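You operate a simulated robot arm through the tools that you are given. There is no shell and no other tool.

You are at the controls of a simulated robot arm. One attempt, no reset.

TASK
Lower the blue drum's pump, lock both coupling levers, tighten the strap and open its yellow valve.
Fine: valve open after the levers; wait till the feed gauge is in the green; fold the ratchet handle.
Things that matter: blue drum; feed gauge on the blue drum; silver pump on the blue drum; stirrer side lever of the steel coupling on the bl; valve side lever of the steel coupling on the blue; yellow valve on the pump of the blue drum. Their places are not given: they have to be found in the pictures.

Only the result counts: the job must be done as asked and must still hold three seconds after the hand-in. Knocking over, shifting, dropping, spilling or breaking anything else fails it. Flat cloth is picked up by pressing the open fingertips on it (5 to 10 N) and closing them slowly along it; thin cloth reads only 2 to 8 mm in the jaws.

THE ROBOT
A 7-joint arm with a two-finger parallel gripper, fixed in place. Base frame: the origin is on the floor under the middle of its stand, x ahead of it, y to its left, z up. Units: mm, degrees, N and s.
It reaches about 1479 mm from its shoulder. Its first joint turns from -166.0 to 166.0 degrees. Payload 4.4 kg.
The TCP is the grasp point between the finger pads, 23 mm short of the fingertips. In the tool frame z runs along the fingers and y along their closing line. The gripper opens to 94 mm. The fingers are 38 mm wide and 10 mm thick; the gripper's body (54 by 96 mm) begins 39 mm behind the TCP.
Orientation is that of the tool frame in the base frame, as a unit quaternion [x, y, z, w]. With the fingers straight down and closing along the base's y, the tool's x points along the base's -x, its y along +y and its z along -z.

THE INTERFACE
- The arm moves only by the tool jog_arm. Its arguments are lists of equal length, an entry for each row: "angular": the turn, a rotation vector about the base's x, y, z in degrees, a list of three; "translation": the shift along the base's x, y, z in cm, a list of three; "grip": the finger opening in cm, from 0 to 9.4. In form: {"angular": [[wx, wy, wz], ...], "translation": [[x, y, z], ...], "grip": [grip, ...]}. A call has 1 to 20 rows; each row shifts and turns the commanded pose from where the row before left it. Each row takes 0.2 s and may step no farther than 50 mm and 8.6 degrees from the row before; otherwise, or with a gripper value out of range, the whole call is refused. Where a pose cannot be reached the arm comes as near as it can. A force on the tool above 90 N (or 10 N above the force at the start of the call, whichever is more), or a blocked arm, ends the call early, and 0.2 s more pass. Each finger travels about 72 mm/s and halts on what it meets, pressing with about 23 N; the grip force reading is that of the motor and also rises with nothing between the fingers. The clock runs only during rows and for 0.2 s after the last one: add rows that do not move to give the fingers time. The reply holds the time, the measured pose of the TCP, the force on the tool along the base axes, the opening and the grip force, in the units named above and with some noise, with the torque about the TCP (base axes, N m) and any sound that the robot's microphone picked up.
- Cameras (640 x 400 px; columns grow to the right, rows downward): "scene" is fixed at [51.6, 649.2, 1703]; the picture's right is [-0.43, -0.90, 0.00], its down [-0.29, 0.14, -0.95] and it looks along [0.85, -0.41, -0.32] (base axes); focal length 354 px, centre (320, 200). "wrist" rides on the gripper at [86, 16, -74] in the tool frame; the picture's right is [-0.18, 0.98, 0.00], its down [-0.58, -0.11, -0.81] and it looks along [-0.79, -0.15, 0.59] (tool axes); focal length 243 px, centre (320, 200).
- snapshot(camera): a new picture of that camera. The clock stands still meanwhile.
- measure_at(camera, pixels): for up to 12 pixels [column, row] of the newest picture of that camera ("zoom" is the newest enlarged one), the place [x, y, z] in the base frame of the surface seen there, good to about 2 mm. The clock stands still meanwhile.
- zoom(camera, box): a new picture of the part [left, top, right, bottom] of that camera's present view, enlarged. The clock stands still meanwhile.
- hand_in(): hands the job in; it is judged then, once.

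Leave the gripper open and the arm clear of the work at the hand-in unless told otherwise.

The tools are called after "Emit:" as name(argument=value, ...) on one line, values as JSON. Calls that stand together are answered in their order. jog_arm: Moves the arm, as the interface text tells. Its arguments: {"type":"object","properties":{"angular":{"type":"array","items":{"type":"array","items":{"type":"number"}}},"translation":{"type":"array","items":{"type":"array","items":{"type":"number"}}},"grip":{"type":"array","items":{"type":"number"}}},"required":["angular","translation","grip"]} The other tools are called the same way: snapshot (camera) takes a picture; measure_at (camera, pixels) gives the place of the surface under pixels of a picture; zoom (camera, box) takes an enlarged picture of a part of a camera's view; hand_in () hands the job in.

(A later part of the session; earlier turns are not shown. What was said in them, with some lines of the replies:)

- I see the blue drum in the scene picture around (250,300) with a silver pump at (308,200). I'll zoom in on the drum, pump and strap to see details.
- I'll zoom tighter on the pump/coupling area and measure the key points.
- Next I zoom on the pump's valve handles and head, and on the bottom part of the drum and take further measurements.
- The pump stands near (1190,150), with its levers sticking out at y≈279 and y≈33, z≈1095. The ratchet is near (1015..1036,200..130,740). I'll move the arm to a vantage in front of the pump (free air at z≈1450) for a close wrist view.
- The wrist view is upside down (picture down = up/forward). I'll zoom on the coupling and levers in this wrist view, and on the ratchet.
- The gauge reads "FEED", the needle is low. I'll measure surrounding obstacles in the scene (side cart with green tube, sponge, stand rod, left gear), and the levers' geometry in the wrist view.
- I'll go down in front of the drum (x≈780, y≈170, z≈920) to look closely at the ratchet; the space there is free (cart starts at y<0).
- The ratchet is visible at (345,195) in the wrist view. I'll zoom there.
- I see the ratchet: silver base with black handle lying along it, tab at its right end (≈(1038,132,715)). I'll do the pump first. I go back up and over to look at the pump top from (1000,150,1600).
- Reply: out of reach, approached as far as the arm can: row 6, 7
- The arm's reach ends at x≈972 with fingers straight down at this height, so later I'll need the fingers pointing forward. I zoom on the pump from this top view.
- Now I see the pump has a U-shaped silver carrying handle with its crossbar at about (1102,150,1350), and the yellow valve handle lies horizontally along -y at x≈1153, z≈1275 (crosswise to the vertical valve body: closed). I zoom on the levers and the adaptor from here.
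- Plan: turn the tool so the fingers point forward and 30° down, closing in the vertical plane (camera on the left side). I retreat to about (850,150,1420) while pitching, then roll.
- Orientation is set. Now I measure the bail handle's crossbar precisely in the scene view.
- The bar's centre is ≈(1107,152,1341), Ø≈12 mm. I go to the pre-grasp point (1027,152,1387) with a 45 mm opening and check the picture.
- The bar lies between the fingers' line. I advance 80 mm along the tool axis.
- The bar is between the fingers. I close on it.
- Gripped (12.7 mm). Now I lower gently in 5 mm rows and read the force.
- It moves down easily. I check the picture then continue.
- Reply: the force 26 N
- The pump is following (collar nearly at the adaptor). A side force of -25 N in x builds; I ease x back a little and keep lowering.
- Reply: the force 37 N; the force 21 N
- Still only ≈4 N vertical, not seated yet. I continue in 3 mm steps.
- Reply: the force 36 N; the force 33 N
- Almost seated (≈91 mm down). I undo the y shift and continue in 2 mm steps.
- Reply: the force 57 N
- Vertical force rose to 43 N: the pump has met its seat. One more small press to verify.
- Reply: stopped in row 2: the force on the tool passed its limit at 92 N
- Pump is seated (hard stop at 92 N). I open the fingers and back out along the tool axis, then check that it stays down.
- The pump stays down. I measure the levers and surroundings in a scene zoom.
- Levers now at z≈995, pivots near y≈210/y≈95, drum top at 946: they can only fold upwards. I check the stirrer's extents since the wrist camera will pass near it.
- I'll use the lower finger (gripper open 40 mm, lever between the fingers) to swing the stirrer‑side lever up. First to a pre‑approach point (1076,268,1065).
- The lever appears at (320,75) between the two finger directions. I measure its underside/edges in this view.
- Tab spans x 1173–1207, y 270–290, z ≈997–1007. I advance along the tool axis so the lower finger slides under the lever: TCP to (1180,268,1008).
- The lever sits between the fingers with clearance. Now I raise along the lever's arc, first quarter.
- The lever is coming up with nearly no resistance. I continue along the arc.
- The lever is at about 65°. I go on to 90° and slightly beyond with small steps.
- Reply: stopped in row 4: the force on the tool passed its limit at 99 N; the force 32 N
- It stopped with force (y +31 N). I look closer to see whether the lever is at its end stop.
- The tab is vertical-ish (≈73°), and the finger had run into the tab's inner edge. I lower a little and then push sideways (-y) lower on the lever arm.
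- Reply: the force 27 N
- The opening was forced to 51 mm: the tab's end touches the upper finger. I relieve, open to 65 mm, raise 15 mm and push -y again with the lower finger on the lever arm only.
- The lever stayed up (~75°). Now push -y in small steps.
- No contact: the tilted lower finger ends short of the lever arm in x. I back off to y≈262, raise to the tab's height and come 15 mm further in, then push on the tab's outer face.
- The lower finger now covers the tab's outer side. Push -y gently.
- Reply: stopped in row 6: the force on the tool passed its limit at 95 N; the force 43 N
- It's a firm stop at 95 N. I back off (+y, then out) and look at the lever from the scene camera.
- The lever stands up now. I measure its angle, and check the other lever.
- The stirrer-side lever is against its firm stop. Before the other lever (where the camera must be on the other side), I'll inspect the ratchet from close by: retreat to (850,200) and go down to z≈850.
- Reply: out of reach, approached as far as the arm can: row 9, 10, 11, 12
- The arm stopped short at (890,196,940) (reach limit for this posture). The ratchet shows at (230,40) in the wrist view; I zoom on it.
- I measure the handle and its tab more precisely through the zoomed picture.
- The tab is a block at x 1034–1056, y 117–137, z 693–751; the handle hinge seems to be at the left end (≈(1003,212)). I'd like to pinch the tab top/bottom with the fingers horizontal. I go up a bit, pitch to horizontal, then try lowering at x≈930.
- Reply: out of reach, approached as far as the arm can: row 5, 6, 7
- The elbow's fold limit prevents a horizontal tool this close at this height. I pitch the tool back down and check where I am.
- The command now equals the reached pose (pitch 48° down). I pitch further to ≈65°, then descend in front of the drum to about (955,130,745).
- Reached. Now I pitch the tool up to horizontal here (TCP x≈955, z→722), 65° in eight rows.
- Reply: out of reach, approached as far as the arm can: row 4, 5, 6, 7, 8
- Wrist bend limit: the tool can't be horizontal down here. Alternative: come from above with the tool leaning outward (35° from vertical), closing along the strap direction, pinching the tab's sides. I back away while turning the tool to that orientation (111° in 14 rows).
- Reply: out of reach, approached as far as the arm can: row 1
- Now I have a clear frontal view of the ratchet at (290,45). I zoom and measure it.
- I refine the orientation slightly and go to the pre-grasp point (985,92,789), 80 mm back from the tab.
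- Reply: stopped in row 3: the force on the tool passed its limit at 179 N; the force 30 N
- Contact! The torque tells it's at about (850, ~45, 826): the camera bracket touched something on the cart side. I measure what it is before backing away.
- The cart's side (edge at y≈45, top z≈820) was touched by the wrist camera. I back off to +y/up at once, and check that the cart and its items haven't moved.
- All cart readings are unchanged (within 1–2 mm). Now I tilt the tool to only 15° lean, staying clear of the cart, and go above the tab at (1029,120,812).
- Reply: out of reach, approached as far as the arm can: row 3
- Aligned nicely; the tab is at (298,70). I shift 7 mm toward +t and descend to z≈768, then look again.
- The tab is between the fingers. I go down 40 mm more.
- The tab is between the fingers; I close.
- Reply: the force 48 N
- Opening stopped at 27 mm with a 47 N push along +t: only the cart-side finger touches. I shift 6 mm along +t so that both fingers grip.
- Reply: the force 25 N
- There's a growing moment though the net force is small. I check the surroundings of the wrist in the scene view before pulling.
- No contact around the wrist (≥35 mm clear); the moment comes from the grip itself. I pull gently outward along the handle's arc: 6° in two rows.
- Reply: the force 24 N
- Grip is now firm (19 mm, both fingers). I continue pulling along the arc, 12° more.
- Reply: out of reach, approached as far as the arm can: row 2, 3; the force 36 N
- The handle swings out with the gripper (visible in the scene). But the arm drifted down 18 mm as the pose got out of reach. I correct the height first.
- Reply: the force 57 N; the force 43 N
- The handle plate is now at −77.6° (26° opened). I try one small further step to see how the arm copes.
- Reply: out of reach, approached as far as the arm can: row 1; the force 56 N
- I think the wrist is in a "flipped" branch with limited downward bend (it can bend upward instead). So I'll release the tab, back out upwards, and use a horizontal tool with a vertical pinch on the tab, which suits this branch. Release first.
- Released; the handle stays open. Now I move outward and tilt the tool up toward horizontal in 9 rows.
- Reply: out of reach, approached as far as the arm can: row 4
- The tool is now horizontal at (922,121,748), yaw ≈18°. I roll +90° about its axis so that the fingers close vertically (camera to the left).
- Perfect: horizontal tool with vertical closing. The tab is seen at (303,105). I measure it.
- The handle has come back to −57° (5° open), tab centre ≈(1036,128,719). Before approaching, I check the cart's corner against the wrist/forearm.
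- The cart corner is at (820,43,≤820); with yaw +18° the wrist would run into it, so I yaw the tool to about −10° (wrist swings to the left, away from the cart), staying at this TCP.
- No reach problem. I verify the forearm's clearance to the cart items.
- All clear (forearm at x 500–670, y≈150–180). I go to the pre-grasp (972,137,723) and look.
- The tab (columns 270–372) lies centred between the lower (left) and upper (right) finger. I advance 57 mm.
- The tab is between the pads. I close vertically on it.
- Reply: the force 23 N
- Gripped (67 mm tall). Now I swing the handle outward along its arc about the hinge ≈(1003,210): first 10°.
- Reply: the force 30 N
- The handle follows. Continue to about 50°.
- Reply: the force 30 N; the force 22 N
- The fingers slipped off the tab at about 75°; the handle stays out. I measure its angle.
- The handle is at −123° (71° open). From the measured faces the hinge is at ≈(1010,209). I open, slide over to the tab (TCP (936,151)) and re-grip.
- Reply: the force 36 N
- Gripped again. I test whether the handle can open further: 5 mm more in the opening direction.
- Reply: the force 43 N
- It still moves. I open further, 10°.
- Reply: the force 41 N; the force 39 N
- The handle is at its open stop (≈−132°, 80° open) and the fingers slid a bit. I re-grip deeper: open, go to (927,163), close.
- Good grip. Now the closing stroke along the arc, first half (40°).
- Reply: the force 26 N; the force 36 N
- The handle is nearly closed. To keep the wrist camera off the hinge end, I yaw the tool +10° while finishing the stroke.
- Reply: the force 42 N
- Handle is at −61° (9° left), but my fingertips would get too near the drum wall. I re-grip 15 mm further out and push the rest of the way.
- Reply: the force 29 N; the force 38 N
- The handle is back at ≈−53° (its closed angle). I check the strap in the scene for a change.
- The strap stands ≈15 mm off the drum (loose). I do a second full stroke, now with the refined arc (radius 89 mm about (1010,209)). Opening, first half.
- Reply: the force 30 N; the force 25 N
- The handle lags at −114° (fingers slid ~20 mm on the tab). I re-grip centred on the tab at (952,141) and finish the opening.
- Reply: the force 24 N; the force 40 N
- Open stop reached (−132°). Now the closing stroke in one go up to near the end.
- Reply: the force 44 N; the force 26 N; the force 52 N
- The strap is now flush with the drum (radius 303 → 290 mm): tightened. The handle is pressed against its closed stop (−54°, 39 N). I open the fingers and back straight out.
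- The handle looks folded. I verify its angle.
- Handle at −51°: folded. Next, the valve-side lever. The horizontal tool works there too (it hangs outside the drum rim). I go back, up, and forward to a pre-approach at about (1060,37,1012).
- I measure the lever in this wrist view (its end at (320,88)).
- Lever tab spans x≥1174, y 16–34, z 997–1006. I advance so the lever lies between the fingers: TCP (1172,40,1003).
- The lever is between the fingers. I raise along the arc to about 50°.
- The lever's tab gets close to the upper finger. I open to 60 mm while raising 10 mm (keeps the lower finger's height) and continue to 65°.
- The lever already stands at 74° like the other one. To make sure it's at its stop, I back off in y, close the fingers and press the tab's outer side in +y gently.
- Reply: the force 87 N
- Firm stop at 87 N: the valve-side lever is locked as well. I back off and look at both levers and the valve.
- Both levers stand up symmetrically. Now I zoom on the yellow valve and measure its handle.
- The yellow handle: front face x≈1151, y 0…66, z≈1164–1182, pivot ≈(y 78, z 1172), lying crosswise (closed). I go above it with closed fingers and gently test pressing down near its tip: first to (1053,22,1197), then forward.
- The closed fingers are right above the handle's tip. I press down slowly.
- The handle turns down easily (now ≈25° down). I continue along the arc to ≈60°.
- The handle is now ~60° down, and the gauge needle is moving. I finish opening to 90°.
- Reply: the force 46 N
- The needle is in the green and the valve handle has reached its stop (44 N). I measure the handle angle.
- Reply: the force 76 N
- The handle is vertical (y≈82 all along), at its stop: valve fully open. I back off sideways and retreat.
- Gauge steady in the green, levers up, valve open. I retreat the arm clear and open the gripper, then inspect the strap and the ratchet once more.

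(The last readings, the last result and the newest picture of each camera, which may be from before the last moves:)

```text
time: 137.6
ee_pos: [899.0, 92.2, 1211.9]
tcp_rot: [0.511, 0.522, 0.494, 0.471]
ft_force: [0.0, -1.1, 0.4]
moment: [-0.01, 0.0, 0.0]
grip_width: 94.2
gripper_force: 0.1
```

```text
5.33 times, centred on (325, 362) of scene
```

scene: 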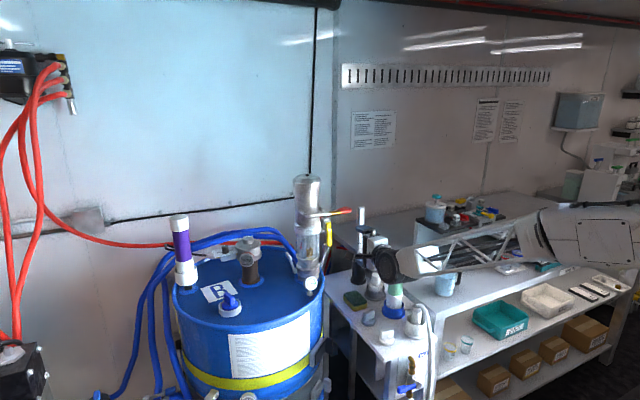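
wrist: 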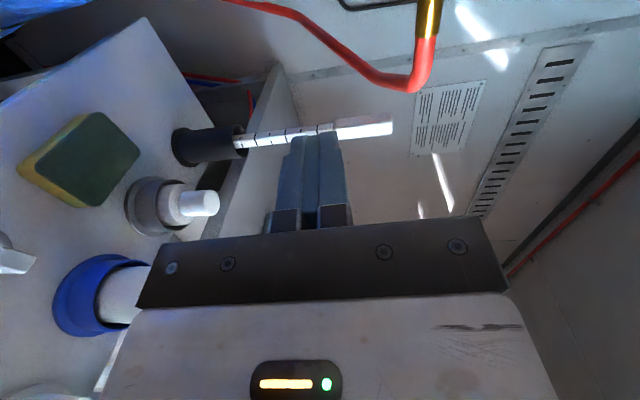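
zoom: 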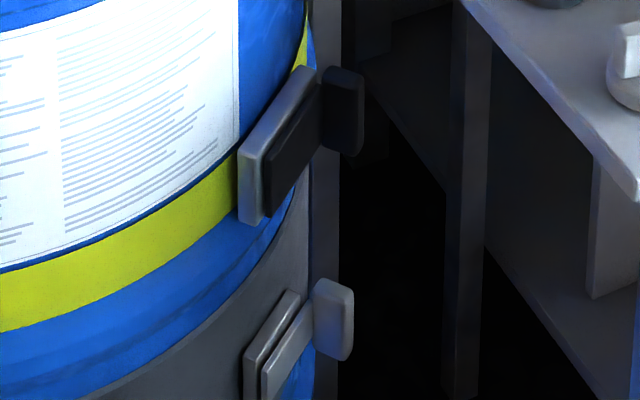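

The strap looks snug and the handle is folded. I measure the strap's stand-off from the drum once more, and check nothing else moved.

Emit:
zoom(camera="scene", box=[220, 360, 290, 400])

Emit:
measure_at(camera="zoom", pixels=[[200, 130], [200, 150], [200, 180], [200, 220], [200, 260], [400, 110], [400, 140], [400, 180], [400, 230], [300, 130], [300, 180], [300, 240]])

Emit:
measure_at(camera="scene", pixels=[[355, 298], [375, 285], [388, 335], [415, 320], [405, 390], [370, 318], [180, 220], [360, 275]])

```text
9.14 times, centred on (255, 380) of scene
```

zoom: 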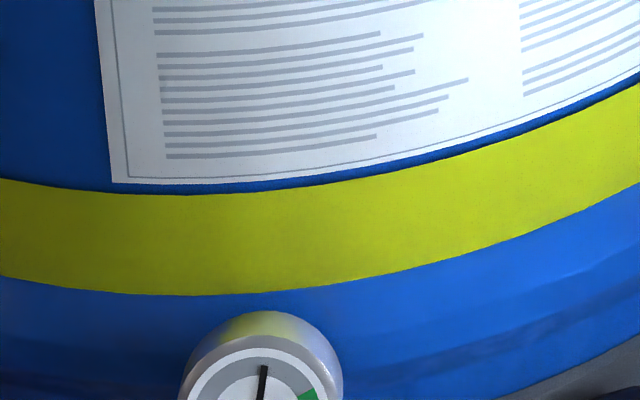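

```text
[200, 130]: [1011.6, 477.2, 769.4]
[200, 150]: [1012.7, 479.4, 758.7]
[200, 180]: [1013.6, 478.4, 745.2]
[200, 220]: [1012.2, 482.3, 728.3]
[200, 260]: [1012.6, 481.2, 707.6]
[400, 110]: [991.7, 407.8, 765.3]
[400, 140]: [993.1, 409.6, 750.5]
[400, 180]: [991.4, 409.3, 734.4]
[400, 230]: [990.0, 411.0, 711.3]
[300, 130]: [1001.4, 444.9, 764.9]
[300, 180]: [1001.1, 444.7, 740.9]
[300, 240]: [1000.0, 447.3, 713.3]
```

```text
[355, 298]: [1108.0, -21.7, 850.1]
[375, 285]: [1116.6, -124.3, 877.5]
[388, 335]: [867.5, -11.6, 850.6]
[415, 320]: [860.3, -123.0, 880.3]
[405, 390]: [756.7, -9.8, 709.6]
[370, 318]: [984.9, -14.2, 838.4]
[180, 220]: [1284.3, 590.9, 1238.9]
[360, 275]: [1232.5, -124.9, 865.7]
```

Strap flush with the drum (1–2 mm), nothing else has moved. I let a second pass and check the gauge a last time before handing in.

Emit:
jog_arm(angular=[[0, 0, 0], [0, 0, 0], [0, 0, 0], [0, 0, 0], [0, 0, 0], [0, 0, 0], [0, 0, 0], [0, 0, 0], [0, 0, 0], [0, 0, 0]], translation=[[0, 0, 2], [0, 0, 2], [0, 0, 0], [0, 0, 0], [0, 0, 0], [0, 0, 0], [0, 0, 0], [0, 0, 0], [0, 0, 0], [0, 0, 0]], grip=[9.4, 9.4, 9.4, 9.4, 9.4, 9.4, 9.4, 9.4, 9.4, 9.4])

Emit:
zoom(camera="scene", box=[290, 270, 330, 300])

Emit:
zoom(camera="scene", box=[265, 170, 365, 300])

```text
time: 139.8
ee_pos: [898.3, 90.9, 1253.0]
tcp_rot: [0.511, 0.522, 0.494, 0.471]
ft_force: [0.3, 0.1, -0.3]
moment: [-0.03, -0.01, 0.0]
grip_width: 94.3
gripper_force: 0.0
```

```text
13.33 times, centred on (310, 285) of scene
```

zoom: 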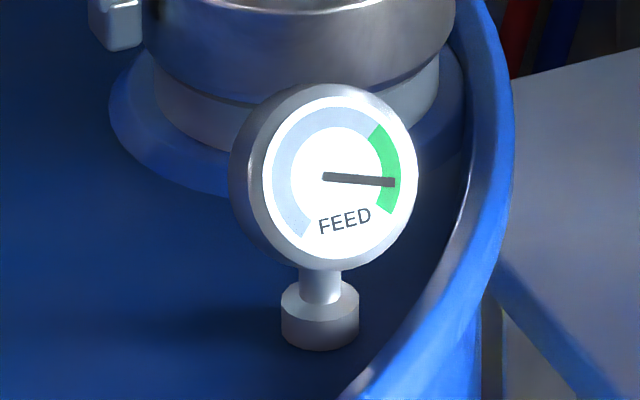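

```text
3.08 times, centred on (315, 235) of scene
```

zoom: 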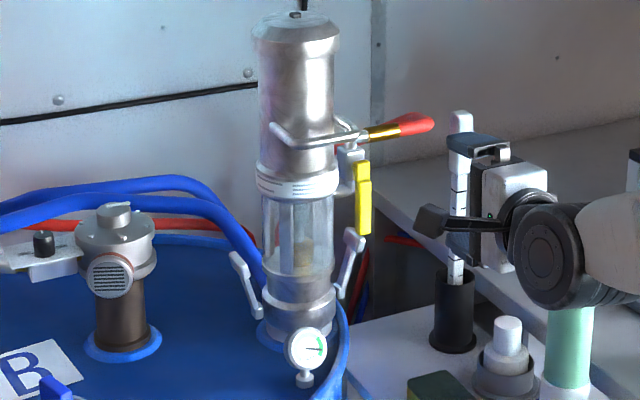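

The pump is seated and both levers are up. The strap is tight with its handle folded. The valve is open and the feed gauge holds in the green. The gripper is open and the arm is clear, so I hand in.

Emit:
hand_in()

```text
The job is handed in.
```

I handed the job in with every step done. How it was judged hasn't come back.

- **Pump:** lowered about 93 mm until it hit a hard stop, and it stayed down after I let go.
- **Coupling levers:** both folded up to about 74°. Each met a firm stop when pressed with about 90 N.
- **Strap:** two full ratchet strokes brought it from about 15 mm off the drum to flush. Only the second stroke visibly moved it. The handle is folded flat again, at the angle it started from.
- **Yellow valve:** opened after both levers, turned 90° down to its stop.
- **Feed gauge:** the needle moved into the green as the valve opened. It read the same in three checks over about 5.6 s up to the hand-in.

**Contact with the cart:** while approaching the ratchet, the wrist camera bumped the edge of the side cart, with the force peaking at 179 N. I measured several points on the cart and its items right afterwards and again at the end. They matched the starting positions to within about 2 mm.

At the hand-in the gripper was open and the arm was clear of the drum.
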